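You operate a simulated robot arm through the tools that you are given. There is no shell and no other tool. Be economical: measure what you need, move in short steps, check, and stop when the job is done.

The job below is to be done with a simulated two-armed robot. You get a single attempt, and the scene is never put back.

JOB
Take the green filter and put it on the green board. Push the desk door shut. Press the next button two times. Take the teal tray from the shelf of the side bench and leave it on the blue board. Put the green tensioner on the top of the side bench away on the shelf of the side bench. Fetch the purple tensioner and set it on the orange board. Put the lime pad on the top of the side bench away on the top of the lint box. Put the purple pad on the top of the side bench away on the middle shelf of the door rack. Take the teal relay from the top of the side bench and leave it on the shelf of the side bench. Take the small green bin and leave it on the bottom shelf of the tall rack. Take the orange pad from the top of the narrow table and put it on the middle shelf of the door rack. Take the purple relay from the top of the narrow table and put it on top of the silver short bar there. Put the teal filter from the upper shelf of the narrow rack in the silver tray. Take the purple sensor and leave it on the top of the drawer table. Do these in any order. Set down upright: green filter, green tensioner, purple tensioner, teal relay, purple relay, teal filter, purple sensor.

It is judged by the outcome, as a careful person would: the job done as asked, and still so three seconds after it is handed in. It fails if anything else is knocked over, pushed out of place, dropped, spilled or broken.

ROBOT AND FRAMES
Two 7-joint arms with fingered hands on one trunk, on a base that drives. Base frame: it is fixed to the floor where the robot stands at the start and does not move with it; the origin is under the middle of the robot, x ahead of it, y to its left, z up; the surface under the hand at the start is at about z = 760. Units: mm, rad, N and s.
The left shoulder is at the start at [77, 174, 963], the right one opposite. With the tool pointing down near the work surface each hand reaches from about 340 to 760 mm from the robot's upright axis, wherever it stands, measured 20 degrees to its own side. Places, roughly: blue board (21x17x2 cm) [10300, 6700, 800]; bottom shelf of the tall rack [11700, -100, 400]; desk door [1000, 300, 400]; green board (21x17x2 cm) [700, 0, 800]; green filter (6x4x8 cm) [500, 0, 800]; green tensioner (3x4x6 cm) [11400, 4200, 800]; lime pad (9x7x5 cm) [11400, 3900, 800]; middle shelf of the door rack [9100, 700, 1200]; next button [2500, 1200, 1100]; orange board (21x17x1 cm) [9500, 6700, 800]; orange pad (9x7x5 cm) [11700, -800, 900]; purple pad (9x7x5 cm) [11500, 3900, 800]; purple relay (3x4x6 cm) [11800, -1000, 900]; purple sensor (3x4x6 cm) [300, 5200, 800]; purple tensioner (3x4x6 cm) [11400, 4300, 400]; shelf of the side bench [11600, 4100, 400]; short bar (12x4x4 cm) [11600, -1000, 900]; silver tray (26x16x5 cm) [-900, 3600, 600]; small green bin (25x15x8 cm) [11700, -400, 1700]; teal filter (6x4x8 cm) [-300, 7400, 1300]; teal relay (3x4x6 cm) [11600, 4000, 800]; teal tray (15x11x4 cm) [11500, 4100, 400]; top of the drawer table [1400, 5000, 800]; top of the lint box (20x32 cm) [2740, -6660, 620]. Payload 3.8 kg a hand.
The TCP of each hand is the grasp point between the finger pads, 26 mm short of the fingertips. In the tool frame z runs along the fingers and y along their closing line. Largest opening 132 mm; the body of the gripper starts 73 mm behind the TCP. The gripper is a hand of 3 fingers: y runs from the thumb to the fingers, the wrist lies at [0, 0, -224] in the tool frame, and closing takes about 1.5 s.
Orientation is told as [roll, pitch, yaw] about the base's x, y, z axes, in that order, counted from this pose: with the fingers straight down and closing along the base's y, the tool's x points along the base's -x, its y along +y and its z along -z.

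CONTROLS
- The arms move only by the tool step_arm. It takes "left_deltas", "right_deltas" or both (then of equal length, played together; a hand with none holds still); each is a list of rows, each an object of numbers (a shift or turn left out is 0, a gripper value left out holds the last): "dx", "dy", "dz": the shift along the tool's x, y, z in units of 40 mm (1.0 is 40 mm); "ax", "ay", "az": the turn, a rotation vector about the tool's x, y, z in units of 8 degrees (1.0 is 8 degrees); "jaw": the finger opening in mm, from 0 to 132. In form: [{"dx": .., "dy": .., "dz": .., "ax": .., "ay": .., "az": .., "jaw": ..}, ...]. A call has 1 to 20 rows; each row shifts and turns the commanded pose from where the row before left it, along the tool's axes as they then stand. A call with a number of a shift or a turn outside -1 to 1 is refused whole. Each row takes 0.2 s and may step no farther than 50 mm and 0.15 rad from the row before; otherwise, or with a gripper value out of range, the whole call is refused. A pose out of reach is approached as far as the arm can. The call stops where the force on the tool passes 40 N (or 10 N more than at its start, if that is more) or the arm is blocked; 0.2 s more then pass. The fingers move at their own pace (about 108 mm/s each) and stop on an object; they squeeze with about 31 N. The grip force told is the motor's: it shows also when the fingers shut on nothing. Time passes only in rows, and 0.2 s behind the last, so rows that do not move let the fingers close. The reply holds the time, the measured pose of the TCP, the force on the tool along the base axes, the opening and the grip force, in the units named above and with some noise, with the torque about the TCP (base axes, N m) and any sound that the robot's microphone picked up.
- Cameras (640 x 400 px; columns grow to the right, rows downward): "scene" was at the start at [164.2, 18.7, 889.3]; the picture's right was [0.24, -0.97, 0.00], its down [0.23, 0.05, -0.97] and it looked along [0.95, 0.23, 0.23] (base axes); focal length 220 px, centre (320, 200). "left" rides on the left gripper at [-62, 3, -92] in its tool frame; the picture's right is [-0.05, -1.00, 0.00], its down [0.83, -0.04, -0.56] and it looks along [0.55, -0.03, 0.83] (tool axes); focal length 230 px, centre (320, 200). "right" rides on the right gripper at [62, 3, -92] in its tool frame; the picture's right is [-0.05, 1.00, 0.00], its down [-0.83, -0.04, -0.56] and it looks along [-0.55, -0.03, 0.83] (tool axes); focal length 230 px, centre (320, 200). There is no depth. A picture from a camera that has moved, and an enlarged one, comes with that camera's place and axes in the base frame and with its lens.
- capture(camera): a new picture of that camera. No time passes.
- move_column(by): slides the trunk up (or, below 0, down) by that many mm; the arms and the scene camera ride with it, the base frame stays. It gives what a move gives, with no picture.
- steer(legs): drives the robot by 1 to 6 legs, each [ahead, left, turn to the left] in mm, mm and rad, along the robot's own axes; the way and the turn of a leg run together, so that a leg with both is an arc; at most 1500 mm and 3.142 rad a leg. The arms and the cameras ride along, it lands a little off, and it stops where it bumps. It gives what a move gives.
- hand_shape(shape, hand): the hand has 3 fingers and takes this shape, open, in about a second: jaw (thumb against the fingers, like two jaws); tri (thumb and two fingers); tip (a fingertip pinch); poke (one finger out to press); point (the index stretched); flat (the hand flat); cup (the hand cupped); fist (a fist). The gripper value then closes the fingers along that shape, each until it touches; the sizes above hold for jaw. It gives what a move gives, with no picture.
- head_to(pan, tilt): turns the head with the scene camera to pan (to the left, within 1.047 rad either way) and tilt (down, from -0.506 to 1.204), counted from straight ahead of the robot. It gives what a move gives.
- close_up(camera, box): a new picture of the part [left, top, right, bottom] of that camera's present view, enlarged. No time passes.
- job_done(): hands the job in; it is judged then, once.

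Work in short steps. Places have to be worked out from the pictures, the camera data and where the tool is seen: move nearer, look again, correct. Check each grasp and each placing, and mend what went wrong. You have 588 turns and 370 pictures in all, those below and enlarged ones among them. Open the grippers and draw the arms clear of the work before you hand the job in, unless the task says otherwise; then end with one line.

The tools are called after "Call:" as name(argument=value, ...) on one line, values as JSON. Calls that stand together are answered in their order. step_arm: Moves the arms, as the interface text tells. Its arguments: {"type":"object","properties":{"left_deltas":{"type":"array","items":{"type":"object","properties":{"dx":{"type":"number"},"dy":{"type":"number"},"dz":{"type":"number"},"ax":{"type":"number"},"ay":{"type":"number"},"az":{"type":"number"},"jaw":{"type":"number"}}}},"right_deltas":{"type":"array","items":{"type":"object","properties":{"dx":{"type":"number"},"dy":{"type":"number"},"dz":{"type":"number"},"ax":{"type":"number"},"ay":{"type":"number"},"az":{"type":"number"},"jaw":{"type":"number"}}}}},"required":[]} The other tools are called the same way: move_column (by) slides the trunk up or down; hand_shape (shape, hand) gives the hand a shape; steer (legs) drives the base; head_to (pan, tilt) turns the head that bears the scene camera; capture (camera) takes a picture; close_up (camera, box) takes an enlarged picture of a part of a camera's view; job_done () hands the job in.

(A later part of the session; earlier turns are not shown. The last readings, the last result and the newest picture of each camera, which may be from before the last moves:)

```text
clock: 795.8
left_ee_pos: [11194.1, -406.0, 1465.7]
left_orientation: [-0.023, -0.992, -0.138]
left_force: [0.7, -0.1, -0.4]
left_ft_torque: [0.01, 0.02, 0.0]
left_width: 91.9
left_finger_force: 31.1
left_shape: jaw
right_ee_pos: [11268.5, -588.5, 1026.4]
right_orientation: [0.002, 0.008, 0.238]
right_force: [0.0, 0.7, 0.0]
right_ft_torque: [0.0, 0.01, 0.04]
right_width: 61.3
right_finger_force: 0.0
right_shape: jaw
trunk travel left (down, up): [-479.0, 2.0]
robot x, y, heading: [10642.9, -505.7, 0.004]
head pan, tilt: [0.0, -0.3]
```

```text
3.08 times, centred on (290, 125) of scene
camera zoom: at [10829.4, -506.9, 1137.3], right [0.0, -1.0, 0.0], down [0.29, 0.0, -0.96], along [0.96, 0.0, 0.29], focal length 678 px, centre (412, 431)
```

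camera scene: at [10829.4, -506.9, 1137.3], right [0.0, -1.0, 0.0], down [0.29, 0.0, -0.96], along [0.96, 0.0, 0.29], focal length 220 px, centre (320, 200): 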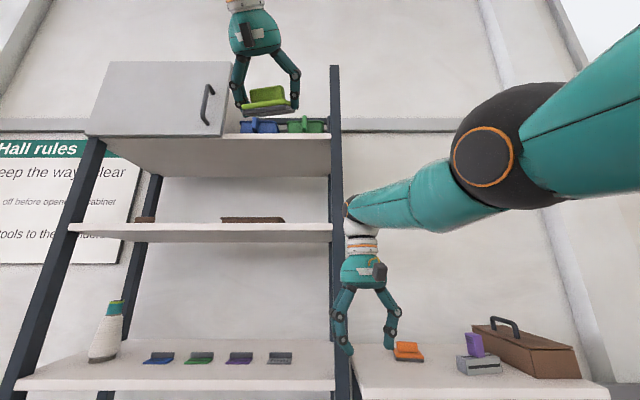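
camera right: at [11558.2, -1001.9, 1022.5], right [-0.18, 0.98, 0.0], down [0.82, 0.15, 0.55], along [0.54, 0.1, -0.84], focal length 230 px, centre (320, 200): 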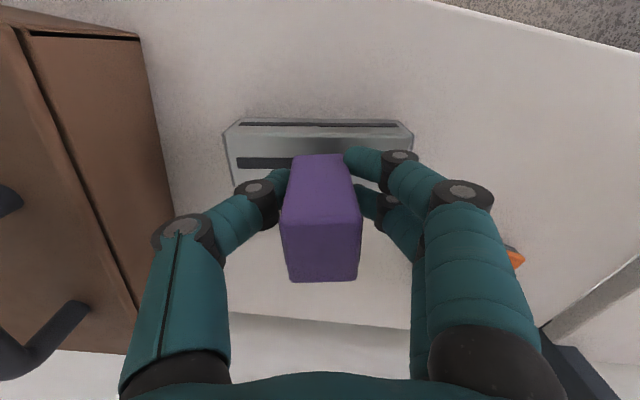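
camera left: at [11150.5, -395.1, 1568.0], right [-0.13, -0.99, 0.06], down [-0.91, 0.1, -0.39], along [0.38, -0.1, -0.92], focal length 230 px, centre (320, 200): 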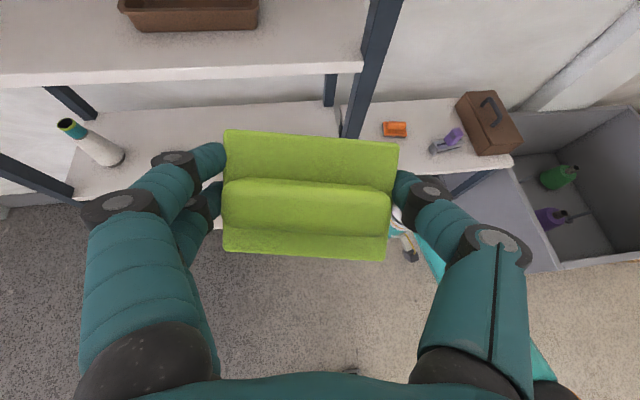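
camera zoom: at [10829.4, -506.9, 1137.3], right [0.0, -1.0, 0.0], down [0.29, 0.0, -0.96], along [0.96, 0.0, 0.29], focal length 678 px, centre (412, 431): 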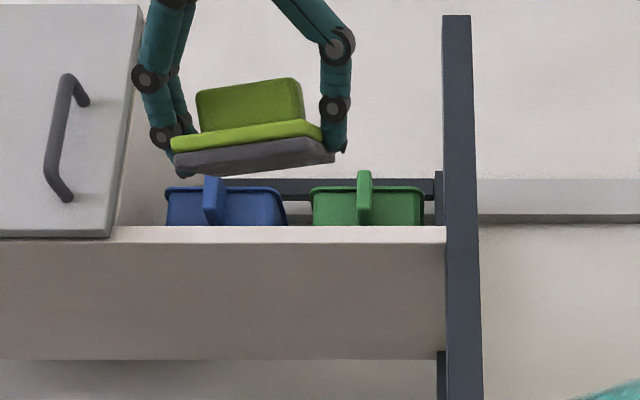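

The bins have a front handle tab: green's at about (11600, −442), z up to ≈1737, rim ≈1709, shelf ≈1624. I'll pinch that tab with the right hand horizontal. First bring the left hand back down, and prepare the right.

Call:
step_arm(left_deltas=[{"dx": 0.9}, {"dx": 0.9}, {"dx": 0.9}, {"dx": 0.9}, {"dx": 0.9}, {"dx": 0.9}, {"dx": 0.9}, {"dx": 0.9}, {"ay": 0.9}, {"ay": 0.9}, {"ay": 0.9}, {"ay": 0.6}, {}], right_deltas=[{"dz": -0.9, "jaw": 80}, {"dz": -0.9}, {"dz": -0.9}, {"dx": 0.5, "dz": -0.6}, {"dx": 0.7, "az": 0.6}, {"dx": 0.7, "az": 0.6}, {"dx": 0.7, "az": 0.5}, {"dx": 0.5}, {}, {}, {}, {}, {}])

Call:
steer(legs=[[0, 140, 0]])

Call:
step_arm(right_deltas=[{"ay": -0.95}, {"ay": -0.95}, {"ay": -0.95}, {"ay": -0.95}, {"ay": -0.95}, {"ay": -0.95}, {"ay": -0.95}, {"ay": -0.95}, {}])

```text
clock: 798.6
left_ee_pos: [11035.5, -384.4, 1225.1]
left_orientation: [-0.013, -0.532, -0.154]
left_force: [-0.1, 0.0, -0.7]
left_ft_torque: [0.01, -0.01, -0.02]
left_width: 91.9
left_finger_force: 31.3
left_shape: jaw
right_ee_pos: [11125.9, -614.7, 1155.0]
right_orientation: [-0.001, 0.009, 0.002]
right_force: [-0.5, -0.3, -0.7]
right_ft_torque: [0.02, 0.03, 0.01]
right_width: 79.8
right_finger_force: 0.1
right_shape: jaw
right hand out of reach, approached as far as the arm can: row 1, 2, 3
trunk travel left (down, up): [-479.0, 2.0]
robot x, y, heading: [10638.9, -508.7, 0.002]
head pan, tilt: [0.0, -0.3]
```

```text
clock: 800.5
left_ee_pos: [11036.4, -245.5, 1223.5]
left_orientation: [-0.015, -0.532, -0.154]
left_force: [0.1, -0.4, -0.3]
left_ft_torque: [-0.06, 0.01, 0.02]
left_width: 91.8
left_finger_force: 31.4
left_shape: jaw
right_ee_pos: [11125.9, -475.5, 1156.0]
right_orientation: [-0.002, 0.009, 0.0]
right_force: [-0.4, 0.0, -1.2]
right_ft_torque: [0.0, 0.0, -0.02]
right_width: 79.6
right_finger_force: 0.1
right_shape: jaw
trunk travel left (down, up): [-479.0, 2.0]
robot x, y, heading: [10643.9, -366.4, 0.006]
head pan, tilt: [0.0, -0.3]
```

```text
clock: 802.5
left_ee_pos: [11037.3, -246.8, 1223.4]
left_orientation: [-0.015, -0.532, -0.154]
left_force: [0.2, -0.2, -0.9]
left_ft_torque: [0.0, -0.02, 0.03]
left_width: 91.9
left_finger_force: 31.5
left_shape: jaw
right_ee_pos: [11126.3, -475.5, 1154.6]
right_orientation: [-0.001, -1.055, 0.001]
right_force: [0.2, 0.6, 0.6]
right_ft_torque: [-0.04, 0.02, 0.0]
right_width: 79.5
right_finger_force: 0.1
right_shape: jaw
trunk travel left (down, up): [-479.0, 2.0]
robot x, y, heading: [10642.8, -366.2, -0.005]
head pan, tilt: [0.0, -0.3]
```

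Good so far. Raise ~300 mm, then pitch to horizontal.

Call:
step_arm(right_deltas=[{"dx": -0.81, "dz": -0.46}, {"dx": -0.81, "dz": -0.46}, {"dx": -0.81, "dz": -0.46}, {"dx": -0.81, "dz": -0.46}, {"dx": -0.81, "dz": -0.46}, {"dx": -0.81, "dz": -0.46}, {"dx": -0.81, "dz": -0.46}, {"dx": -0.81, "dz": -0.46}, {"ay": -0.9}, {"ay": -0.9}, {"ay": -0.9}, {"ay": -0.9}, {}])

```text
clock: 805.3
left_ee_pos: [11036.5, -246.4, 1224.0]
left_orientation: [-0.015, -0.532, -0.153]
left_force: [0.5, -0.1, -0.9]
left_ft_torque: [0.01, 0.0, -0.01]
left_width: 91.8
left_finger_force: 30.9
left_shape: jaw
right_ee_pos: [11126.6, -474.8, 1453.5]
right_orientation: [-0.087, -1.558, 0.087]
right_force: [0.0, -0.6, 0.4]
right_ft_torque: [0.04, 0.03, 0.03]
right_width: 79.5
right_finger_force: 0.0
right_shape: jaw
trunk travel left (down, up): [-479.0, 2.0]
robot x, y, heading: [10642.4, -364.6, 0.003]
head pan, tilt: [0.0, -0.3]
```

Horizontal now. Raise 265 mm more.

Call:
step_arm(right_deltas=[{"dx": -0.95}, {"dx": -0.95}, {"dx": -0.95}, {"dx": -0.95}, {"dx": -0.95}, {"dx": -0.95}, {"dx": -0.95}, {}])

Call:
capture(camera="right")

Call:
capture(camera="scene")

```text
clock: 807.1
left_ee_pos: [11037.5, -246.9, 1224.1]
left_orientation: [-0.014, -0.531, -0.155]
left_force: [0.3, 0.6, -0.7]
left_ft_torque: [0.0, 0.01, 0.02]
left_width: 91.5
left_finger_force: 31.7
left_shape: jaw
right_ee_pos: [11131.2, -475.6, 1719.6]
right_orientation: [-0.117, -1.554, 0.116]
right_force: [-0.9, 0.7, -0.1]
right_ft_torque: [-0.04, -0.02, -0.01]
right_width: 79.7
right_finger_force: 0.1
right_shape: jaw
trunk travel left (down, up): [-479.0, 2.0]
robot x, y, heading: [10640.1, -366.2, 0.002]
head pan, tilt: [0.0, -0.3]
```

```text
135 pictures are left
camera right: at [11038.4, -473.9, 1661.0], right [0.0, 1.0, 0.05], down [-0.54, -0.04, 0.84], along [0.84, -0.03, 0.54], focal length 230 px, centre (320, 200)
```

right: 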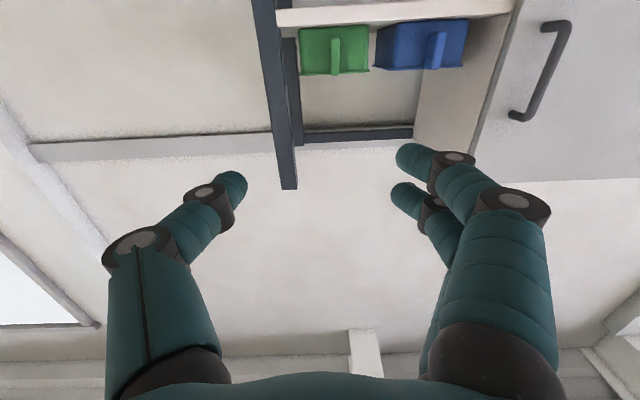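

```text
134 pictures are left
camera scene: at [10829.8, -368.1, 1137.2], right [0.0, -1.0, 0.0], down [0.3, 0.0, -0.96], along [0.96, 0.0, 0.3], focal length 220 px, centre (320, 200)
```

scene: 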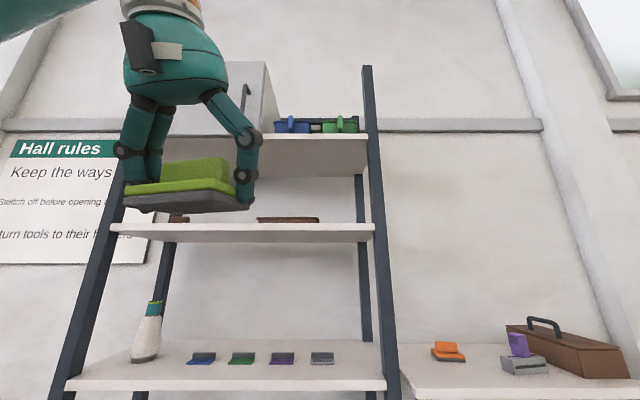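

The hand reaches z≈1720 horizontally. Zoom in on the bin's handle.

Call:
close_up(camera="right", box=[260, 0, 420, 110])

```text
3.64 times, centred on (340, 55) of right
camera zoom: at [11038.4, -473.9, 1661.0], right [0.0, 1.0, 0.05], down [-0.54, -0.04, 0.84], along [0.84, -0.03, 0.54], focal length 837 px, centre (247, 727)
```

zoom: 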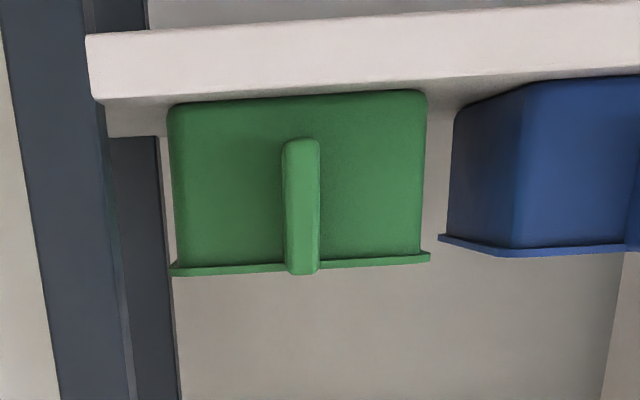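

Tab: y≈−444, z 1639–1703, front wall x≈11613, shelf top ≈1618. Align the hand at z≈1672, jaw 60, and drive 380 ahead.

Call:
step_arm(right_deltas=[{"dx": 0.6, "dy": 0.4, "jaw": 62}, {"dx": 0.59, "dy": 0.39}, {}])

Call:
steer(legs=[[370, 0, 0]])

Call:
capture(camera="right")

Call:
capture(camera="scene")

```text
clock: 807.9
left_ee_pos: [11036.9, -245.9, 1223.9]
left_orientation: [-0.013, -0.534, -0.153]
left_force: [-0.1, -0.5, 0.0]
left_ft_torque: [0.0, 0.02, 0.02]
left_width: 91.6
left_finger_force: 31.3
left_shape: jaw
right_ee_pos: [11129.5, -444.0, 1672.4]
right_orientation: [-0.071, -1.554, 0.072]
right_force: [0.2, -0.8, -0.4]
right_ft_torque: [0.0, 0.04, -0.03]
right_width: 62.9
right_finger_force: 0.0
right_shape: jaw
trunk travel left (down, up): [-479.0, 2.0]
robot x, y, heading: [10638.3, -367.2, 0.003]
head pan, tilt: [0.0, -0.3]
```

```text
clock: 810.3
left_ee_pos: [11409.3, -244.1, 1223.3]
left_orientation: [-0.014, -0.533, -0.151]
left_force: [0.1, -0.1, -1.5]
left_ft_torque: [0.01, 0.02, 0.01]
left_width: 91.8
left_finger_force: 31.0
left_shape: jaw
right_ee_pos: [11501.3, -442.4, 1673.4]
right_orientation: [-0.081, -1.557, 0.087]
right_force: [0.8, 0.9, 0.0]
right_ft_torque: [-0.02, 0.0, -0.02]
right_width: 62.6
right_finger_force: 0.1
right_shape: jaw
trunk travel left (down, up): [-479.0, 2.0]
robot x, y, heading: [11015.2, -366.3, 0.006]
head pan, tilt: [0.0, -0.3]
```

```text
132 pictures are left
camera right: at [11408.9, -440.0, 1614.2], right [0.0, 1.0, 0.05], down [-0.54, -0.04, 0.84], along [0.84, -0.02, 0.54], focal length 230 px, centre (320, 200)
```

right: 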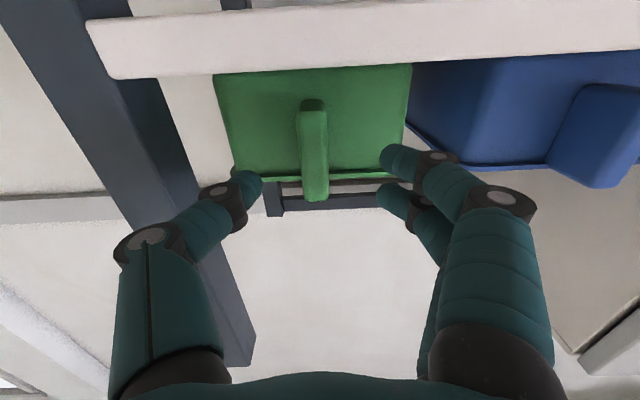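

```text
131 pictures are left
camera scene: at [11201.7, -366.5, 1137.6], right [0.0, -1.0, 0.0], down [0.3, 0.0, -0.96], along [0.96, 0.0, 0.3], focal length 220 px, centre (320, 200)
```

scene: 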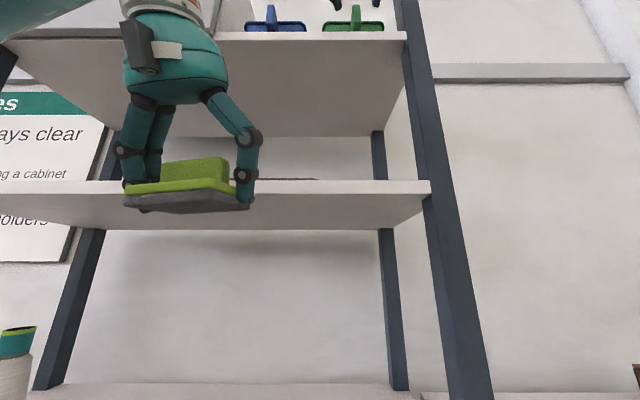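

Well aligned (5 mm lateral trim). Advance the arm 80 mm so the fingers flank the tab.

Call:
step_arm(right_deltas=[{"dy": -0.13, "dz": 0.5}, {"dz": 0.6}, {"dz": 0.6}, {}])

Call:
capture(camera="right")

```text
clock: 811.3
left_ee_pos: [11409.9, -245.0, 1223.2]
left_orientation: [-0.013, -0.53, -0.151]
left_force: [1.3, -0.4, -1.6]
left_ft_torque: [0.01, -0.03, -0.02]
left_width: 91.9
left_finger_force: 31.0
left_shape: jaw
right_ee_pos: [11570.4, -446.3, 1671.2]
right_orientation: [-0.057, -1.556, 0.061]
right_force: [-0.1, 0.3, -0.2]
right_ft_torque: [0.02, 0.0, 0.02]
right_width: 62.8
right_finger_force: 0.0
right_shape: jaw
trunk travel left (down, up): [-479.0, 2.0]
robot x, y, heading: [11015.4, -369.9, 0.003]
head pan, tilt: [0.0, -0.3]
```

```text
130 pictures are left
camera right: at [11478.1, -445.3, 1612.7], right [0.0, 1.0, 0.05], down [-0.54, -0.04, 0.84], along [0.84, -0.03, 0.54], focal length 230 px, centre (320, 200)
```

right: 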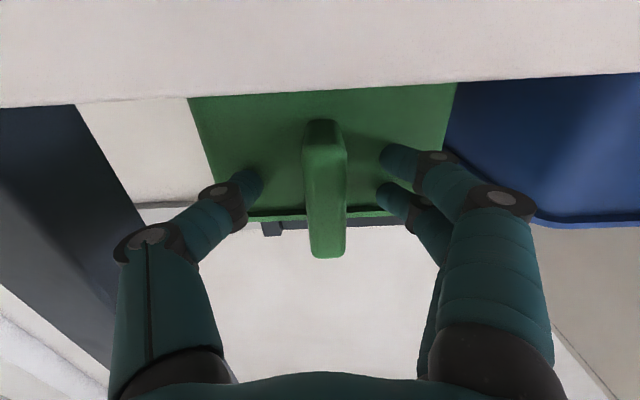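

The tab's front face is at TCP depth; advance 18 mm more and close.

Call:
step_arm(right_deltas=[{"dz": 0.25}, {"dz": 0.2}, {"jaw": 30}, {}, {"jaw": 5}, {}, {}, {}])

Call:
capture(camera="right")

```text
clock: 813.1
left_ee_pos: [11410.2, -244.7, 1222.8]
left_orientation: [-0.014, -0.532, -0.15]
left_force: [0.7, -0.6, -0.4]
left_ft_torque: [0.0, 0.03, -0.02]
left_width: 91.7
left_finger_force: 30.8
left_shape: jaw
right_ee_pos: [11588.2, -446.9, 1672.3]
right_orientation: [-0.078, -1.555, 0.081]
right_force: [0.2, 0.5, 0.4]
right_ft_torque: [0.0, -0.02, 0.01]
right_width: 12.3
right_finger_force: 30.9
right_shape: jaw
trunk travel left (down, up): [-479.0, 2.0]
robot x, y, heading: [11019.7, -367.9, 0.004]
head pan, tilt: [0.0, -0.3]
```

```text
129 pictures are left
camera right: at [11496.0, -444.5, 1613.0], right [0.0, 1.0, 0.05], down [-0.54, -0.04, 0.84], along [0.84, -0.02, 0.54], focal length 230 px, centre (320, 200)
```

right: 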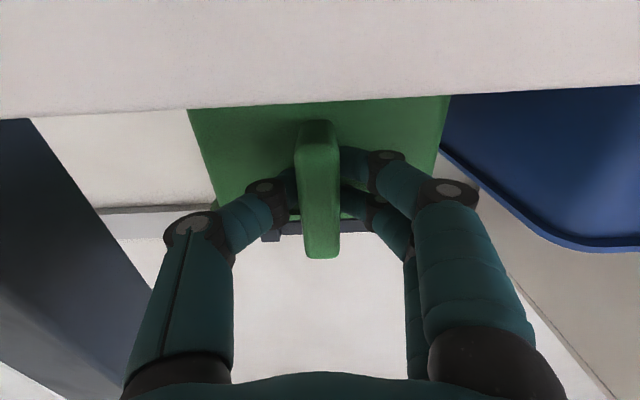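

Handle gripped. Lift 20 mm slowly and check.

Call:
step_arm(right_deltas=[{"dx": -0.25}, {"dx": -0.25}, {}])

Call:
capture(camera="right")

```text
clock: 813.9
left_ee_pos: [11409.5, -244.2, 1222.7]
left_orientation: [-0.015, -0.531, -0.15]
left_force: [1.1, -0.2, -1.2]
left_ft_torque: [0.0, -0.02, 0.04]
left_width: 91.5
left_finger_force: 30.5
left_shape: jaw
right_ee_pos: [11590.8, -447.7, 1691.3]
right_orientation: [-0.076, -1.554, 0.082]
right_force: [0.2, 0.7, -1.4]
right_ft_torque: [-0.01, 0.2, 0.01]
right_width: 12.3
right_finger_force: 31.1
right_shape: jaw
trunk travel left (down, up): [-479.0, 2.0]
robot x, y, heading: [11014.5, -367.2, 0.004]
head pan, tilt: [0.0, -0.3]
```

```text
128 pictures are left
camera right: at [11497.1, -445.3, 1632.1], right [0.0, 1.0, 0.05], down [-0.54, -0.04, 0.84], along [0.84, -0.02, 0.54], focal length 230 px, centre (320, 200)
```

right: 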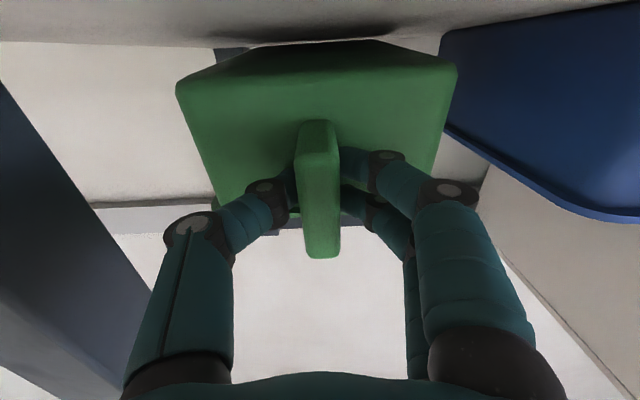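

Fully lifted (bin weighs ~0.2 kg) and level. Back straight out 420 mm.

Call:
steer(legs=[[-430, 0, 0]])

Call:
capture(camera="scene")

```text
clock: 816.5
left_ee_pos: [10987.3, -244.4, 1224.7]
left_orientation: [-0.018, -0.53, -0.145]
left_force: [0.5, 0.8, -1.4]
left_ft_torque: [0.0, -0.01, -0.02]
left_width: 91.9
left_finger_force: 31.2
left_shape: jaw
right_ee_pos: [11167.7, -446.4, 1690.7]
right_orientation: [-0.072, -1.554, 0.079]
right_force: [-0.3, 0.2, -1.8]
right_ft_torque: [-0.01, 0.24, 0.0]
right_width: 12.1
right_finger_force: 30.7
right_shape: jaw
trunk travel left (down, up): [-479.0, 2.0]
robot x, y, heading: [10589.8, -370.0, 0.008]
head pan, tilt: [0.0, -0.3]
```

```text
127 pictures are left
camera scene: at [10779.1, -368.0, 1137.1], right [0.01, -1.0, 0.0], down [0.3, 0.0, -0.96], along [0.96, 0.01, 0.3], focal length 220 px, centre (320, 200)
```

scene: 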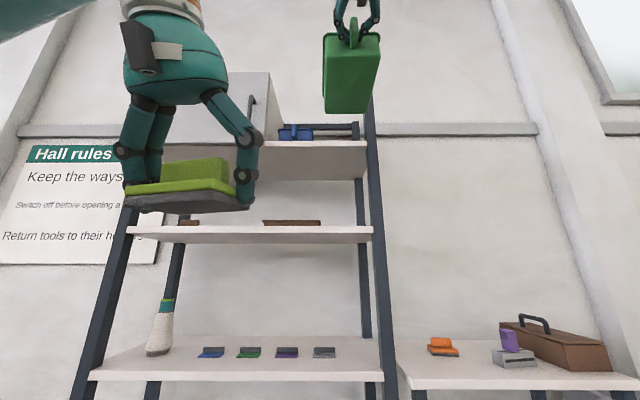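

Bin held. Back 150 more, lower the hand ~520 mm, then lower the column.

Call:
steer(legs=[[-150, 0, 0]])

Call:
step_arm(right_deltas=[{"dx": 0.9}, {"dx": 0.95}, {"dx": 0.95}, {"dx": 0.95}, {"dx": 0.95}, {"dx": 0.95}, {"dx": 0.95}, {"dx": 0.95}, {"dx": 0.95}, {"dx": 0.95}, {"dx": 0.95}, {"dx": 0.95}, {"dx": 0.95}, {}])

Call:
capture(camera="scene")

```text
clock: 817.9
left_ee_pos: [10838.7, -247.0, 1222.9]
left_orientation: [-0.015, -0.529, -0.147]
left_force: [0.3, 0.3, 0.1]
left_ft_torque: [-0.04, -0.01, -0.01]
left_width: 91.9
left_finger_force: 31.4
left_shape: jaw
right_ee_pos: [11021.9, -450.3, 1690.1]
right_orientation: [-0.061, -1.55, 0.067]
right_force: [-0.1, -0.2, -3.0]
right_ft_torque: [-0.01, 0.21, -0.03]
right_width: 12.4
right_finger_force: 31.4
right_shape: jaw
trunk travel left (down, up): [-479.0, 2.0]
robot x, y, heading: [10443.2, -372.2, 0.006]
head pan, tilt: [0.0, -0.3]
```

```text
clock: 820.9
left_ee_pos: [10837.6, -246.6, 1223.2]
left_orientation: [-0.017, -0.532, -0.149]
left_force: [-0.1, -0.8, -1.5]
left_ft_torque: [0.0, -0.01, -0.01]
left_width: 91.4
left_finger_force: 31.5
left_shape: jaw
right_ee_pos: [11011.4, -449.5, 1200.3]
right_orientation: [-0.066, -1.554, 0.074]
right_force: [0.1, -0.6, -1.9]
right_ft_torque: [-0.01, 0.26, -0.01]
right_width: 12.4
right_finger_force: 31.3
right_shape: jaw
trunk travel left (down, up): [-479.0, 2.0]
robot x, y, heading: [10443.2, -370.6, 0.004]
head pan, tilt: [0.0, -0.3]
```

```text
126 pictures are left
camera scene: at [10630.4, -369.2, 1137.4], right [0.01, -1.0, 0.0], down [0.3, 0.0, -0.96], along [0.96, 0.01, 0.3], focal length 220 px, centre (320, 200)
```

scene: 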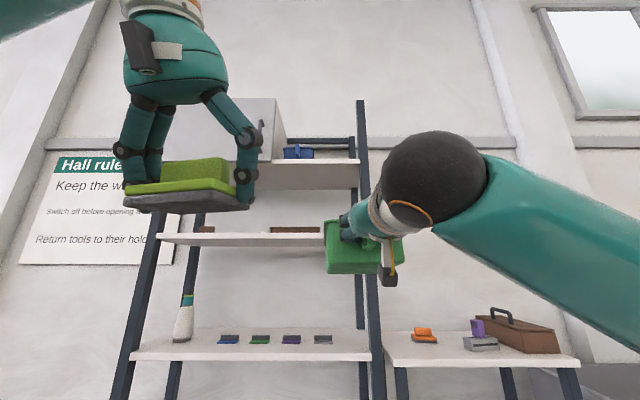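

Works. Lower the column fully (left hand rides along), then the arm.

Call:
move_column(by=-400)

Call:
move_column(by=-77)

Call:
step_arm(right_deltas=[{"dx": 0.9}, {"dx": 0.9}, {"dx": 0.9}, {"dx": 0.9}, {"dx": 0.9}, {}])

Call:
head_to(pan=0, tilt=0.2)

Call:
capture(camera="scene")

```text
clock: 824.7
left_ee_pos: [10836.0, -244.7, 823.7]
left_orientation: [-0.014, -0.53, -0.147]
left_force: [0.5, 0.7, -1.3]
left_ft_torque: [0.0, 0.0, 0.0]
left_width: 91.6
left_finger_force: 30.8
left_shape: jaw
right_ee_pos: [11017.7, -449.9, 785.4]
right_orientation: [-0.029, -1.535, 0.033]
right_force: [-1.0, 0.0, -2.0]
right_ft_torque: [0.01, 0.25, 0.0]
right_width: 12.3
right_finger_force: 31.1
right_shape: jaw
trunk travel left (down, up): [-79.0, 402.0]
robot x, y, heading: [10441.1, -370.3, 0.006]
head pan, tilt: [0.0, -0.3]
```

```text
clock: 825.8
left_ee_pos: [10837.7, -247.4, 747.1]
left_orientation: [-0.015, -0.532, -0.147]
left_force: [-0.5, 0.8, -1.2]
left_ft_torque: [0.0, 0.02, -0.02]
left_width: 91.7
left_finger_force: 30.7
left_shape: jaw
right_ee_pos: [11024.4, -448.6, 716.9]
right_orientation: [-0.107, -1.517, 0.105]
right_force: [-0.1, -0.5, -2.0]
right_ft_torque: [0.03, 0.25, 0.0]
right_width: 12.0
right_finger_force: 30.3
right_shape: jaw
trunk travel left (down, up): [-2.0, 479.0]
robot x, y, heading: [10441.5, -365.9, 0.012]
head pan, tilt: [0.0, -0.3]
```

```text
clock: 826.5
left_ee_pos: [10837.5, -245.9, 746.9]
left_orientation: [-0.015, -0.53, -0.145]
left_force: [-0.8, 0.3, -1.6]
left_ft_torque: [0.0, 0.02, 0.01]
left_width: 91.6
left_finger_force: 31.5
left_shape: jaw
right_ee_pos: [11013.7, -422.3, 740.4]
right_orientation: [2.38, -1.375, -2.312]
right_force: [0.2, 0.1, -1.7]
right_ft_torque: [-0.03, 0.22, 0.02]
right_width: 12.1
right_finger_force: 30.8
right_shape: jaw
trunk travel left (down, up): [-2.0, 479.0]
robot x, y, heading: [10438.2, -371.2, 0.006]
head pan, tilt: [0.0, -0.3]
stopped in row 3 (right hand): the arm was blocked; the commanded pose is now the measured one
```

```text
clock: 827.5
left_ee_pos: [10837.5, -246.3, 747.0]
left_orientation: [-0.016, -0.532, -0.146]
left_force: [-0.7, -0.3, -0.1]
left_ft_torque: [0.0, 0.01, -0.02]
left_width: 91.7
left_finger_force: 30.5
left_shape: jaw
right_ee_pos: [11012.3, -421.8, 741.7]
right_orientation: [2.387, -1.376, -2.319]
right_force: [-0.5, -0.7, -2.8]
right_ft_torque: [-0.01, 0.28, -0.01]
right_width: 12.2
right_finger_force: 31.2
right_shape: jaw
trunk travel left (down, up): [-2.0, 479.0]
robot x, y, heading: [10444.1, -371.4, 0.008]
head pan, tilt: [0.0, 0.201]
```

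```text
125 pictures are left
camera scene: at [10638.3, -369.3, 588.4], right [0.01, -1.0, 0.0], down [-0.2, 0.0, -0.98], along [0.98, 0.01, -0.2], focal length 220 px, centre (320, 200)
```

scene: 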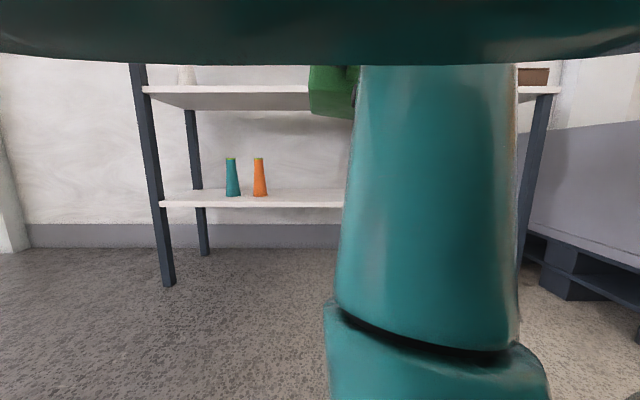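

The right arm folded up against my body. Raise the column again, then extend the arm forward before lowering.

Call:
move_column(by=250)

Call:
step_arm(right_deltas=[{"dz": 0.6}, {"dz": 0.9}, {"dz": 0.9}, {"dz": 0.9}, {}])

Call:
capture(camera="scene")

```text
clock: 830.0
left_ee_pos: [10838.1, -246.4, 997.1]
left_orientation: [-0.016, -0.53, -0.146]
left_force: [0.2, 0.6, -0.6]
left_ft_torque: [-0.05, 0.0, -0.01]
left_width: 91.6
left_finger_force: 30.7
left_shape: jaw
right_ee_pos: [11014.3, -421.6, 988.8]
right_orientation: [2.382, -1.378, -2.315]
right_force: [0.1, 0.3, -3.3]
right_ft_torque: [0.0, 0.26, 0.02]
right_width: 11.9
right_finger_force: 30.9
right_shape: jaw
trunk travel left (down, up): [-252.0, 229.0]
robot x, y, heading: [10444.0, -370.6, 0.012]
head pan, tilt: [0.0, 0.201]
```

```text
clock: 831.2
left_ee_pos: [10837.0, -245.2, 995.9]
left_orientation: [-0.014, -0.53, -0.147]
left_force: [0.4, -0.3, -0.5]
left_ft_torque: [0.0, 0.01, 0.0]
left_width: 91.4
left_finger_force: 30.9
left_shape: jaw
right_ee_pos: [11145.5, -416.6, 1008.5]
right_orientation: [2.382, -1.377, -2.314]
right_force: [0.0, -0.6, -2.3]
right_ft_torque: [-0.01, 0.26, 0.02]
right_width: 12.3
right_finger_force: 30.7
right_shape: jaw
trunk travel left (down, up): [-252.0, 229.0]
robot x, y, heading: [10441.4, -372.8, 0.007]
head pan, tilt: [0.0, 0.201]
```

```text
124 pictures are left
camera scene: at [10620.4, -369.3, 833.8], right [0.01, -1.0, 0.0], down [-0.2, 0.0, -0.98], along [0.98, 0.01, -0.2], focal length 220 px, centre (320, 200)
```

scene: 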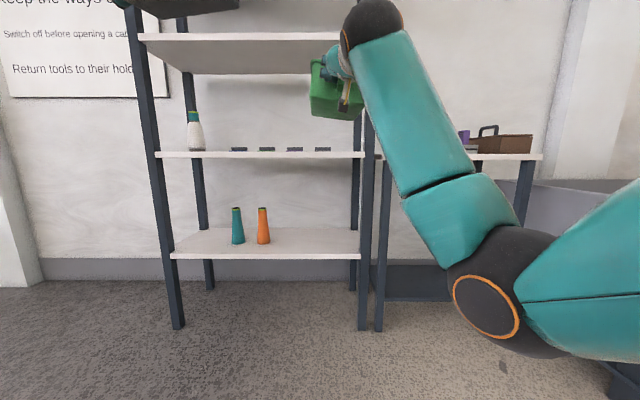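

Now extended with a low elbow. Level the bin, extend 100 mm more, and lower the column again.

Call:
step_arm(right_deltas=[{"ay": 0.7}, {"ay": 0.7}, {"dz": 0.9}, {"dz": 0.9}, {"dz": 0.8}, {}])

Call:
move_column(by=-150)

Call:
capture(camera="scene")

```text
clock: 832.6
left_ee_pos: [10836.5, -246.4, 997.0]
left_orientation: [-0.015, -0.53, -0.146]
left_force: [0.6, -0.2, -1.2]
left_ft_torque: [0.01, -0.02, 0.01]
left_width: 91.6
left_finger_force: 31.2
left_shape: jaw
right_ee_pos: [11247.8, -404.4, 1002.2]
right_orientation: [1.185, -1.428, -1.105]
right_force: [-0.4, 0.0, -1.4]
right_ft_torque: [0.0, 0.23, 0.02]
right_width: 12.3
right_finger_force: 31.2
right_shape: jaw
trunk travel left (down, up): [-252.0, 229.0]
robot x, y, heading: [10443.6, -368.7, 0.0]
head pan, tilt: [0.0, 0.201]
```

```text
clock: 834.4
left_ee_pos: [10837.4, -247.4, 845.9]
left_orientation: [-0.015, -0.531, -0.145]
left_force: [-0.7, -0.3, -0.8]
left_ft_torque: [-0.01, 0.0, -0.03]
left_width: 91.6
left_finger_force: 30.7
left_shape: jaw
right_ee_pos: [11246.8, -407.5, 852.8]
right_orientation: [1.197, -1.427, -1.115]
right_force: [-0.1, 0.8, -2.3]
right_ft_torque: [-0.01, 0.25, 0.01]
right_width: 12.2
right_finger_force: 31.0
right_shape: jaw
trunk travel left (down, up): [-102.0, 379.0]
robot x, y, heading: [10444.4, -371.1, 0.005]
head pan, tilt: [0.0, 0.201]
```

```text
123 pictures are left
camera scene: at [10626.2, -369.3, 676.9], right [0.01, -1.0, 0.0], down [-0.2, 0.0, -0.98], along [0.98, 0.01, -0.2], focal length 220 px, centre (320, 200)
```

scene: 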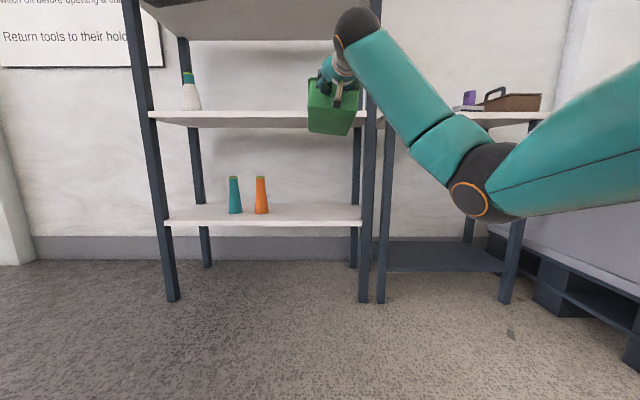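

Back 100 mm for safety, lower the column the rest, and check the hand's axes.

Call:
steer(legs=[[-100, 0, 0]])

Call:
move_column(by=-100)

Call:
step_arm(right_deltas=[{"dx": 0.7}, {"dx": 0.9}, {"dx": 0.9}, {}])

Call:
capture(camera="right")

Call:
capture(camera="scene")

```text
clock: 835.5
left_ee_pos: [10739.2, -247.1, 846.6]
left_orientation: [-0.015, -0.531, -0.146]
left_force: [-0.6, 0.1, -1.2]
left_ft_torque: [0.01, 0.0, 0.02]
left_width: 91.7
left_finger_force: 31.2
left_shape: jaw
right_ee_pos: [11150.0, -405.3, 852.8]
right_orientation: [1.187, -1.427, -1.109]
right_force: [-0.1, -0.5, -2.6]
right_ft_torque: [0.05, 0.27, -0.01]
right_width: 11.9
right_finger_force: 31.0
right_shape: jaw
trunk travel left (down, up): [-102.0, 379.0]
robot x, y, heading: [10346.5, -374.4, 0.007]
head pan, tilt: [0.0, 0.201]
```

```text
clock: 836.9
left_ee_pos: [10739.6, -247.0, 745.9]
left_orientation: [-0.016, -0.531, -0.148]
left_force: [0.1, -1.1, -1.3]
left_ft_torque: [-0.01, 0.0, -0.06]
left_width: 91.8
left_finger_force: 31.2
left_shape: jaw
right_ee_pos: [11148.9, -406.5, 752.2]
right_orientation: [1.183, -1.428, -1.104]
right_force: [-0.8, 0.9, -2.6]
right_ft_torque: [-0.05, 0.19, 0.01]
right_width: 12.3
right_finger_force: 31.1
right_shape: jaw
trunk travel left (down, up): [-2.0, 479.0]
robot x, y, heading: [10341.2, -368.5, 0.008]
head pan, tilt: [0.0, 0.201]
```

```text
clock: 837.9
left_ee_pos: [10739.8, -247.3, 746.8]
left_orientation: [-0.014, -0.531, -0.147]
left_force: [0.0, -0.3, -0.1]
left_ft_torque: [-0.01, -0.03, -0.02]
left_width: 91.7
left_finger_force: 31.2
left_shape: jaw
right_ee_pos: [11142.5, -393.3, 652.1]
right_orientation: [1.187, -1.427, -1.108]
right_force: [-0.4, -0.7, -1.8]
right_ft_torque: [-0.04, 0.22, 0.01]
right_width: 12.2
right_finger_force: 31.2
right_shape: jaw
trunk travel left (down, up): [-2.0, 479.0]
robot x, y, heading: [10344.9, -370.4, 0.006]
head pan, tilt: [0.0, 0.201]
```

```text
122 pictures are left
camera right: at [11047.1, -391.0, 598.0], right [-0.07, 0.98, 0.18], down [-0.5, -0.19, 0.85], along [0.87, -0.03, 0.5], focal length 230 px, centre (320, 200)
```

right: 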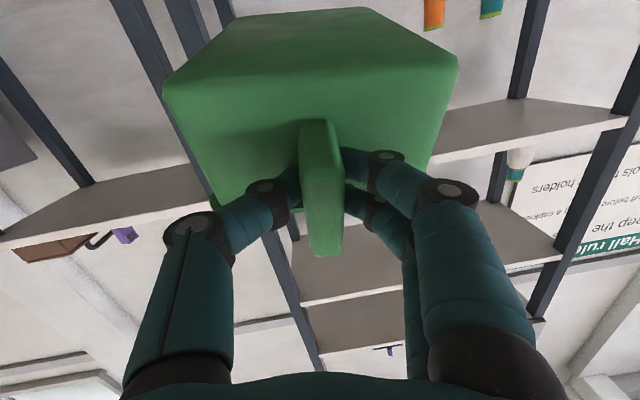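

```text
121 pictures are left
camera scene: at [10540.4, -369.8, 588.3], right [0.01, -1.0, 0.0], down [-0.2, 0.0, -0.98], along [0.98, 0.01, -0.2], focal length 220 px, centre (320, 200)
```

scene: 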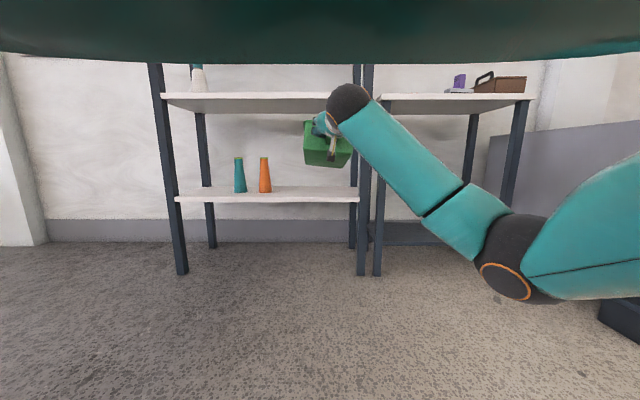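

Correct the small roll (−7.5°) and pitch, then lower to z≈475.

Call:
step_arm(right_deltas=[{"az": -0.9, "ay": -0.3}, {"dx": 0.9}, {"dx": 0.9}, {"dx": 0.9}, {"dx": 0.9}, {"dx": 0.8}, {}])

Call:
capture(camera="right")

Call:
capture(camera="scene")

```text
clock: 839.5
left_ee_pos: [10739.4, -246.7, 746.8]
left_orientation: [-0.014, -0.53, -0.146]
left_force: [-0.8, 0.3, -1.1]
left_ft_torque: [-0.01, -0.03, -0.01]
left_width: 91.8
left_finger_force: 31.1
left_shape: jaw
right_ee_pos: [11144.2, -394.2, 474.3]
right_orientation: [0.51, -1.556, -0.431]
right_force: [0.8, -0.4, -2.2]
right_ft_torque: [-0.02, 0.26, -0.03]
right_width: 12.0
right_finger_force: 31.2
right_shape: jaw
trunk travel left (down, up): [-2.0, 479.0]
robot x, y, heading: [10344.1, -374.3, 0.008]
head pan, tilt: [0.0, 0.201]
```

```text
120 pictures are left
camera right: at [11050.9, -397.8, 416.5], right [-0.08, 1.0, 0.06], down [-0.54, -0.09, 0.84], along [0.84, 0.03, 0.54], focal length 230 px, centre (320, 200)
```

right: 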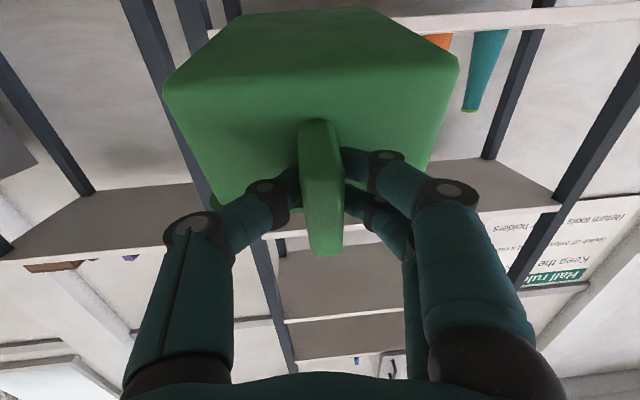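

```text
119 pictures are left
camera scene: at [10540.4, -369.8, 588.3], right [0.01, -1.0, 0.0], down [-0.2, 0.0, -0.98], along [0.98, 0.01, -0.2], focal length 220 px, centre (320, 200)
```

scene: 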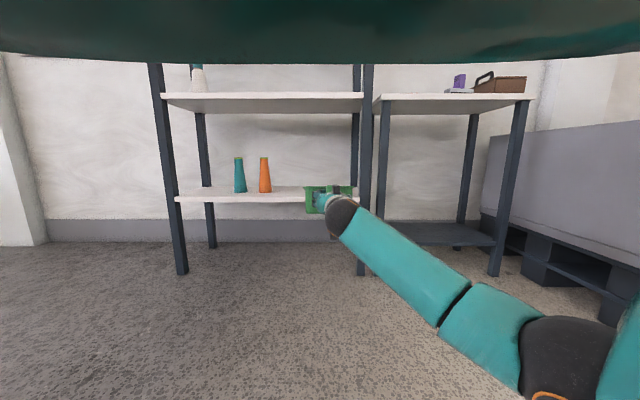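

Level and low. Drive in 280 mm and check.

Call:
steer(legs=[[280, 0, 0]])

Call:
capture(camera="scene")

Call:
capture(camera="right")

```text
clock: 841.0
left_ee_pos: [10928.2, -246.9, 746.1]
left_orientation: [-0.013, -0.531, -0.15]
left_force: [0.6, -1.2, -1.2]
left_ft_torque: [0.0, -0.01, -0.01]
left_width: 91.6
left_finger_force: 30.7
left_shape: jaw
right_ee_pos: [11328.6, -389.1, 482.6]
right_orientation: [2.136, -1.563, -2.052]
right_force: [-9.4, -0.6, 1.2]
right_ft_torque: [-0.06, 0.22, -0.02]
right_width: 15.0
right_finger_force: 31.1
right_shape: jaw
trunk travel left (down, up): [-2.0, 479.0]
robot x, y, heading: [10532.7, -369.2, 0.006]
head pan, tilt: [0.0, 0.201]
stopped in leg 1: the force on the tool passed its limit at 110 N (the readings are from after the stop); the commanded pose is now the measured one
```

```text
118 pictures are left
camera scene: at [10729.0, -369.2, 588.4], right [0.0, -1.0, 0.0], down [-0.2, 0.0, -0.98], along [0.98, 0.0, -0.2], focal length 220 px, centre (320, 200)
```

scene: 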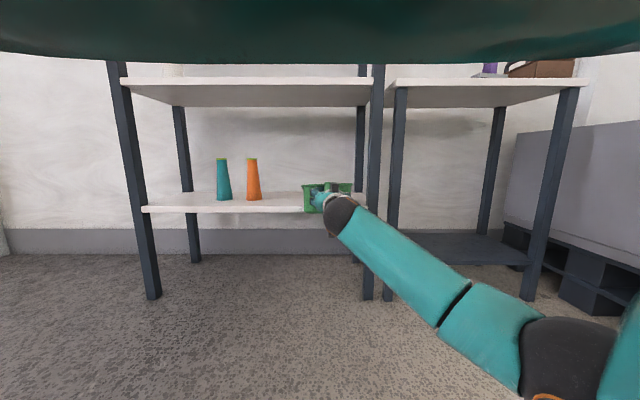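

```text
117 pictures are left
camera right: at [11237.1, -394.5, 422.7], right [-0.09, 0.99, 0.06], down [-0.55, -0.1, 0.83], along [0.83, 0.04, 0.56], focal length 230 px, centre (320, 200)
```

right: 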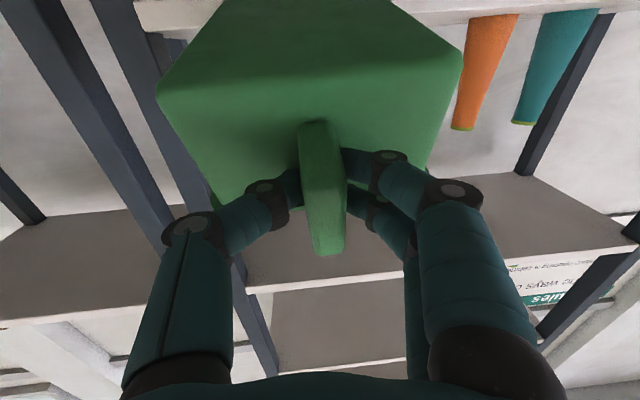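

The bin's far end bumped the shelf's front edge — it is too low. Back off 80 mm and measure.

Call:
steer(legs=[[-90, 0, 0]])

Call:
capture(camera="scene")

Call:
capture(camera="right")

Call:
capture(camera="left")

```text
clock: 842.1
left_ee_pos: [10838.2, -246.4, 746.0]
left_orientation: [-0.015, -0.528, -0.15]
left_force: [1.0, -0.3, -0.2]
left_ft_torque: [-0.01, 0.01, 0.01]
left_width: 91.6
left_finger_force: 31.4
left_shape: jaw
right_ee_pos: [11239.0, -391.6, 481.3]
right_orientation: [1.975, -1.562, -1.892]
right_force: [-0.2, 0.9, -2.2]
right_ft_torque: [0.02, 0.24, -0.01]
right_width: 14.1
right_finger_force: 30.7
right_shape: jaw
trunk travel left (down, up): [-2.0, 479.0]
robot x, y, heading: [10442.2, -371.8, -0.0]
head pan, tilt: [0.0, 0.201]
```

```text
116 pictures are left
camera scene: at [10638.7, -369.7, 588.3], right [0.0, -1.0, 0.0], down [-0.2, 0.0, -0.98], along [0.98, 0.0, -0.2], focal length 220 px, centre (320, 200)
```

scene: 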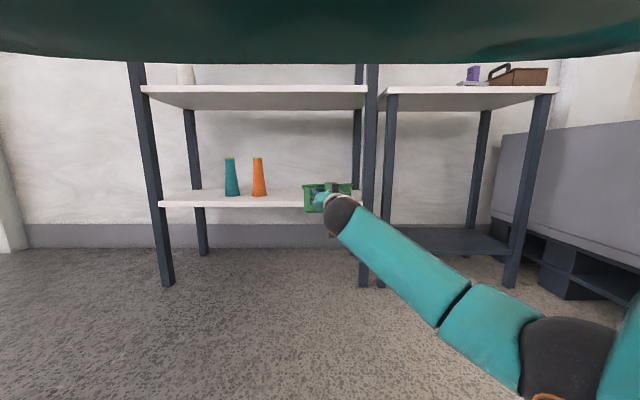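

```text
115 pictures are left
camera right: at [11147.1, -395.9, 421.9], right [-0.08, 0.99, 0.06], down [-0.55, -0.1, 0.83], along [0.83, 0.04, 0.56], focal length 230 px, centre (320, 200)
```

right: 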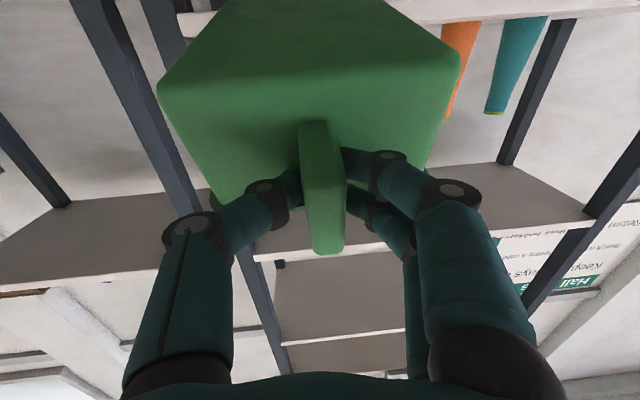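

```text
114 pictures are left
camera left: at [10843.6, -243.7, 856.8], right [-0.11, -0.99, 0.04], down [-0.99, 0.11, 0.06], along [-0.06, -0.03, -1.0], focal length 230 px, centre (320, 200)
```

left: 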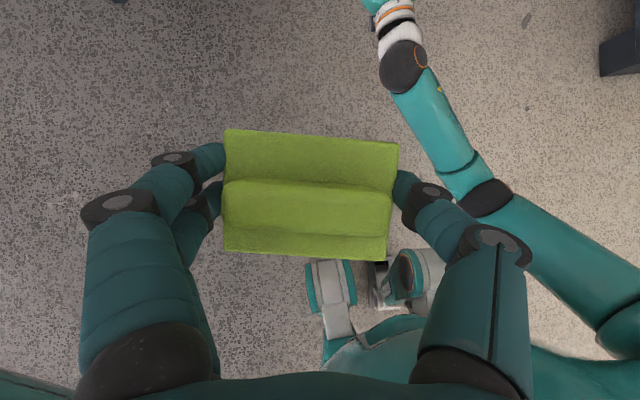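

Call:
close_up(camera="scene", box=[150, 140, 390, 240])

```text
2.67 times, centred on (270, 190) of scene
camera zoom: at [10638.7, -369.7, 588.3], right [0.0, -1.0, 0.0], down [-0.2, 0.0, -0.98], along [0.98, 0.0, -0.2], focal length 588 px, centre (453, 227)
```

zoom: 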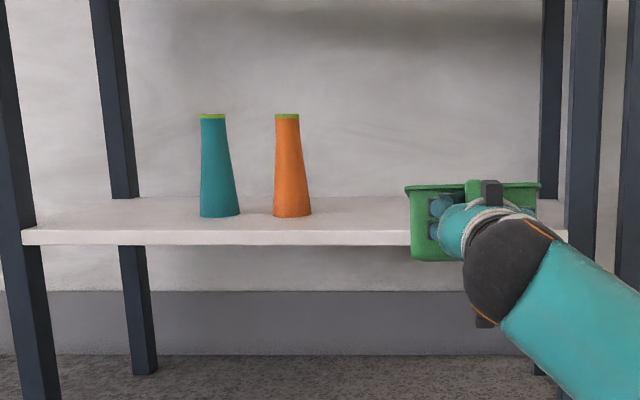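

The bin has sagged ~15° nose-down in the grip. Pitch the hand up 15° and raise 30 mm, then view.

Call:
step_arm(right_deltas=[{"dx": -0.75}, {"ay": -0.95}, {"ay": -0.95}, {}])

Call:
capture(camera="right")

Call:
close_up(camera="scene", box=[150, 140, 390, 240])

```text
clock: 843.1
left_ee_pos: [10838.4, -247.0, 746.7]
left_orientation: [-0.016, -0.528, -0.148]
left_force: [-0.3, -0.4, 0.2]
left_ft_torque: [-0.02, 0.03, -0.01]
left_width: 91.7
left_finger_force: 30.7
left_shape: jaw
right_ee_pos: [11239.2, -390.2, 512.0]
right_orientation: [3.116, -1.305, -3.033]
right_force: [0.3, -0.4, -1.7]
right_ft_torque: [0.03, 0.23, 0.01]
right_width: 14.1
right_finger_force: 31.0
right_shape: jaw
trunk travel left (down, up): [-2.0, 479.0]
robot x, y, heading: [10444.6, -369.8, 0.005]
head pan, tilt: [0.0, 0.201]
```

```text
112 pictures are left
camera right: at [11166.6, -393.8, 429.4], right [-0.1, 0.99, 0.06], down [-0.75, -0.11, 0.65], along [0.66, 0.02, 0.75], focal length 230 px, centre (320, 200)
```

right: 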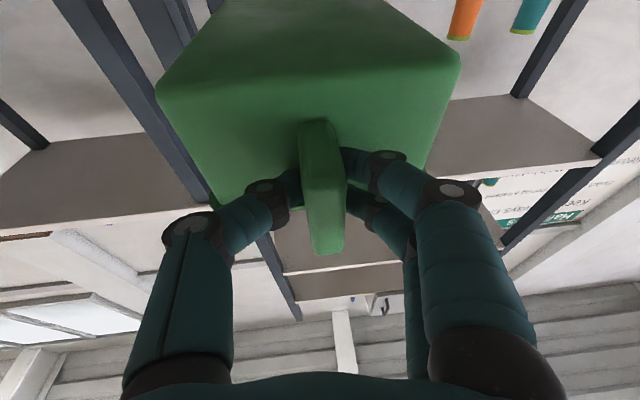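

```text
2.67 times, centred on (270, 190) of scene
camera zoom: at [10638.8, -369.7, 588.3], right [0.0, -1.0, 0.0], down [-0.2, 0.0, -0.98], along [0.98, 0.0, -0.2], focal length 588 px, centre (453, 227)
```

zoom: 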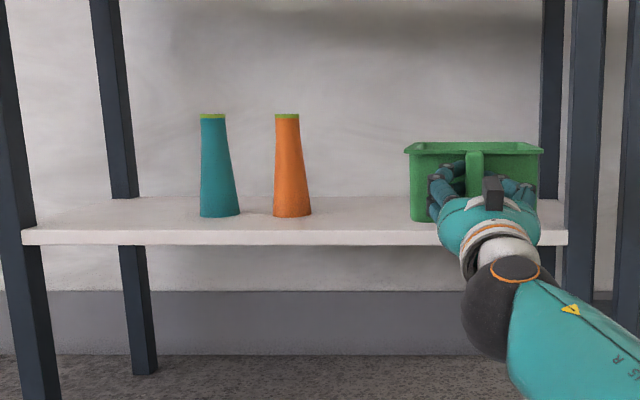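

Level now, bottom ≈470. Drive in 345 mm.

Call:
steer(legs=[[345, 0, 0]])

Call:
capture(camera="scene")

Call:
capture(camera="right")

```text
clock: 845.4
left_ee_pos: [11182.4, -246.7, 745.9]
left_orientation: [-0.014, -0.529, -0.148]
left_force: [-0.4, 1.2, -0.8]
left_ft_torque: [0.0, 0.0, -0.02]
left_width: 92.0
left_finger_force: 31.7
left_shape: jaw
right_ee_pos: [11582.8, -388.8, 512.1]
right_orientation: [3.118, -1.303, -3.033]
right_force: [0.3, -1.3, -1.2]
right_ft_torque: [0.01, 0.26, 0.0]
right_width: 14.0
right_finger_force: 31.3
right_shape: jaw
trunk travel left (down, up): [-2.0, 479.0]
robot x, y, heading: [10788.3, -370.1, 0.002]
head pan, tilt: [0.0, 0.201]
```

```text
110 pictures are left
camera scene: at [10983.3, -368.3, 588.3], right [0.0, -1.0, 0.0], down [-0.2, 0.0, -0.98], along [0.98, 0.0, -0.2], focal length 220 px, centre (320, 200)
```

scene: 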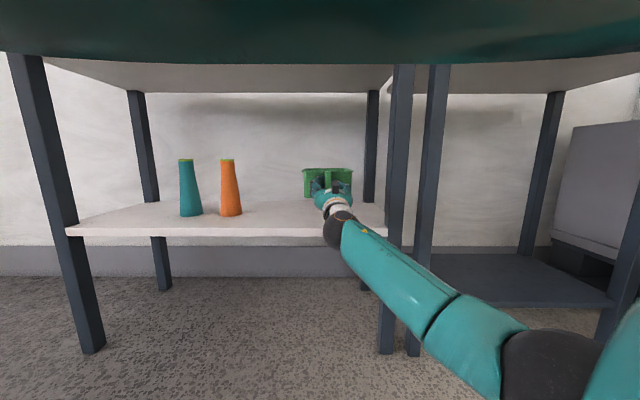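

```text
109 pictures are left
camera right: at [11511.2, -392.2, 429.7], right [-0.1, 0.99, 0.06], down [-0.75, -0.11, 0.65], along [0.66, 0.02, 0.75], focal length 230 px, centre (320, 200)
```

right: 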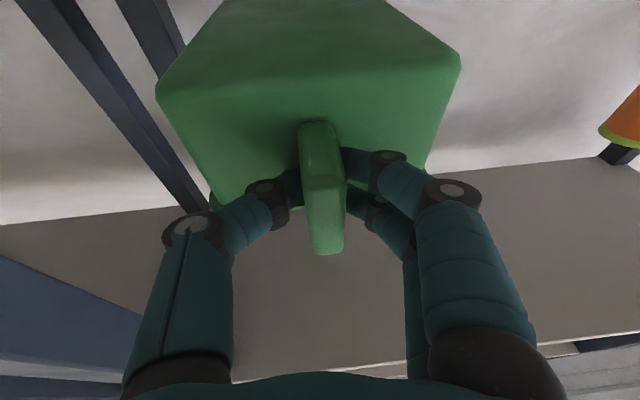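

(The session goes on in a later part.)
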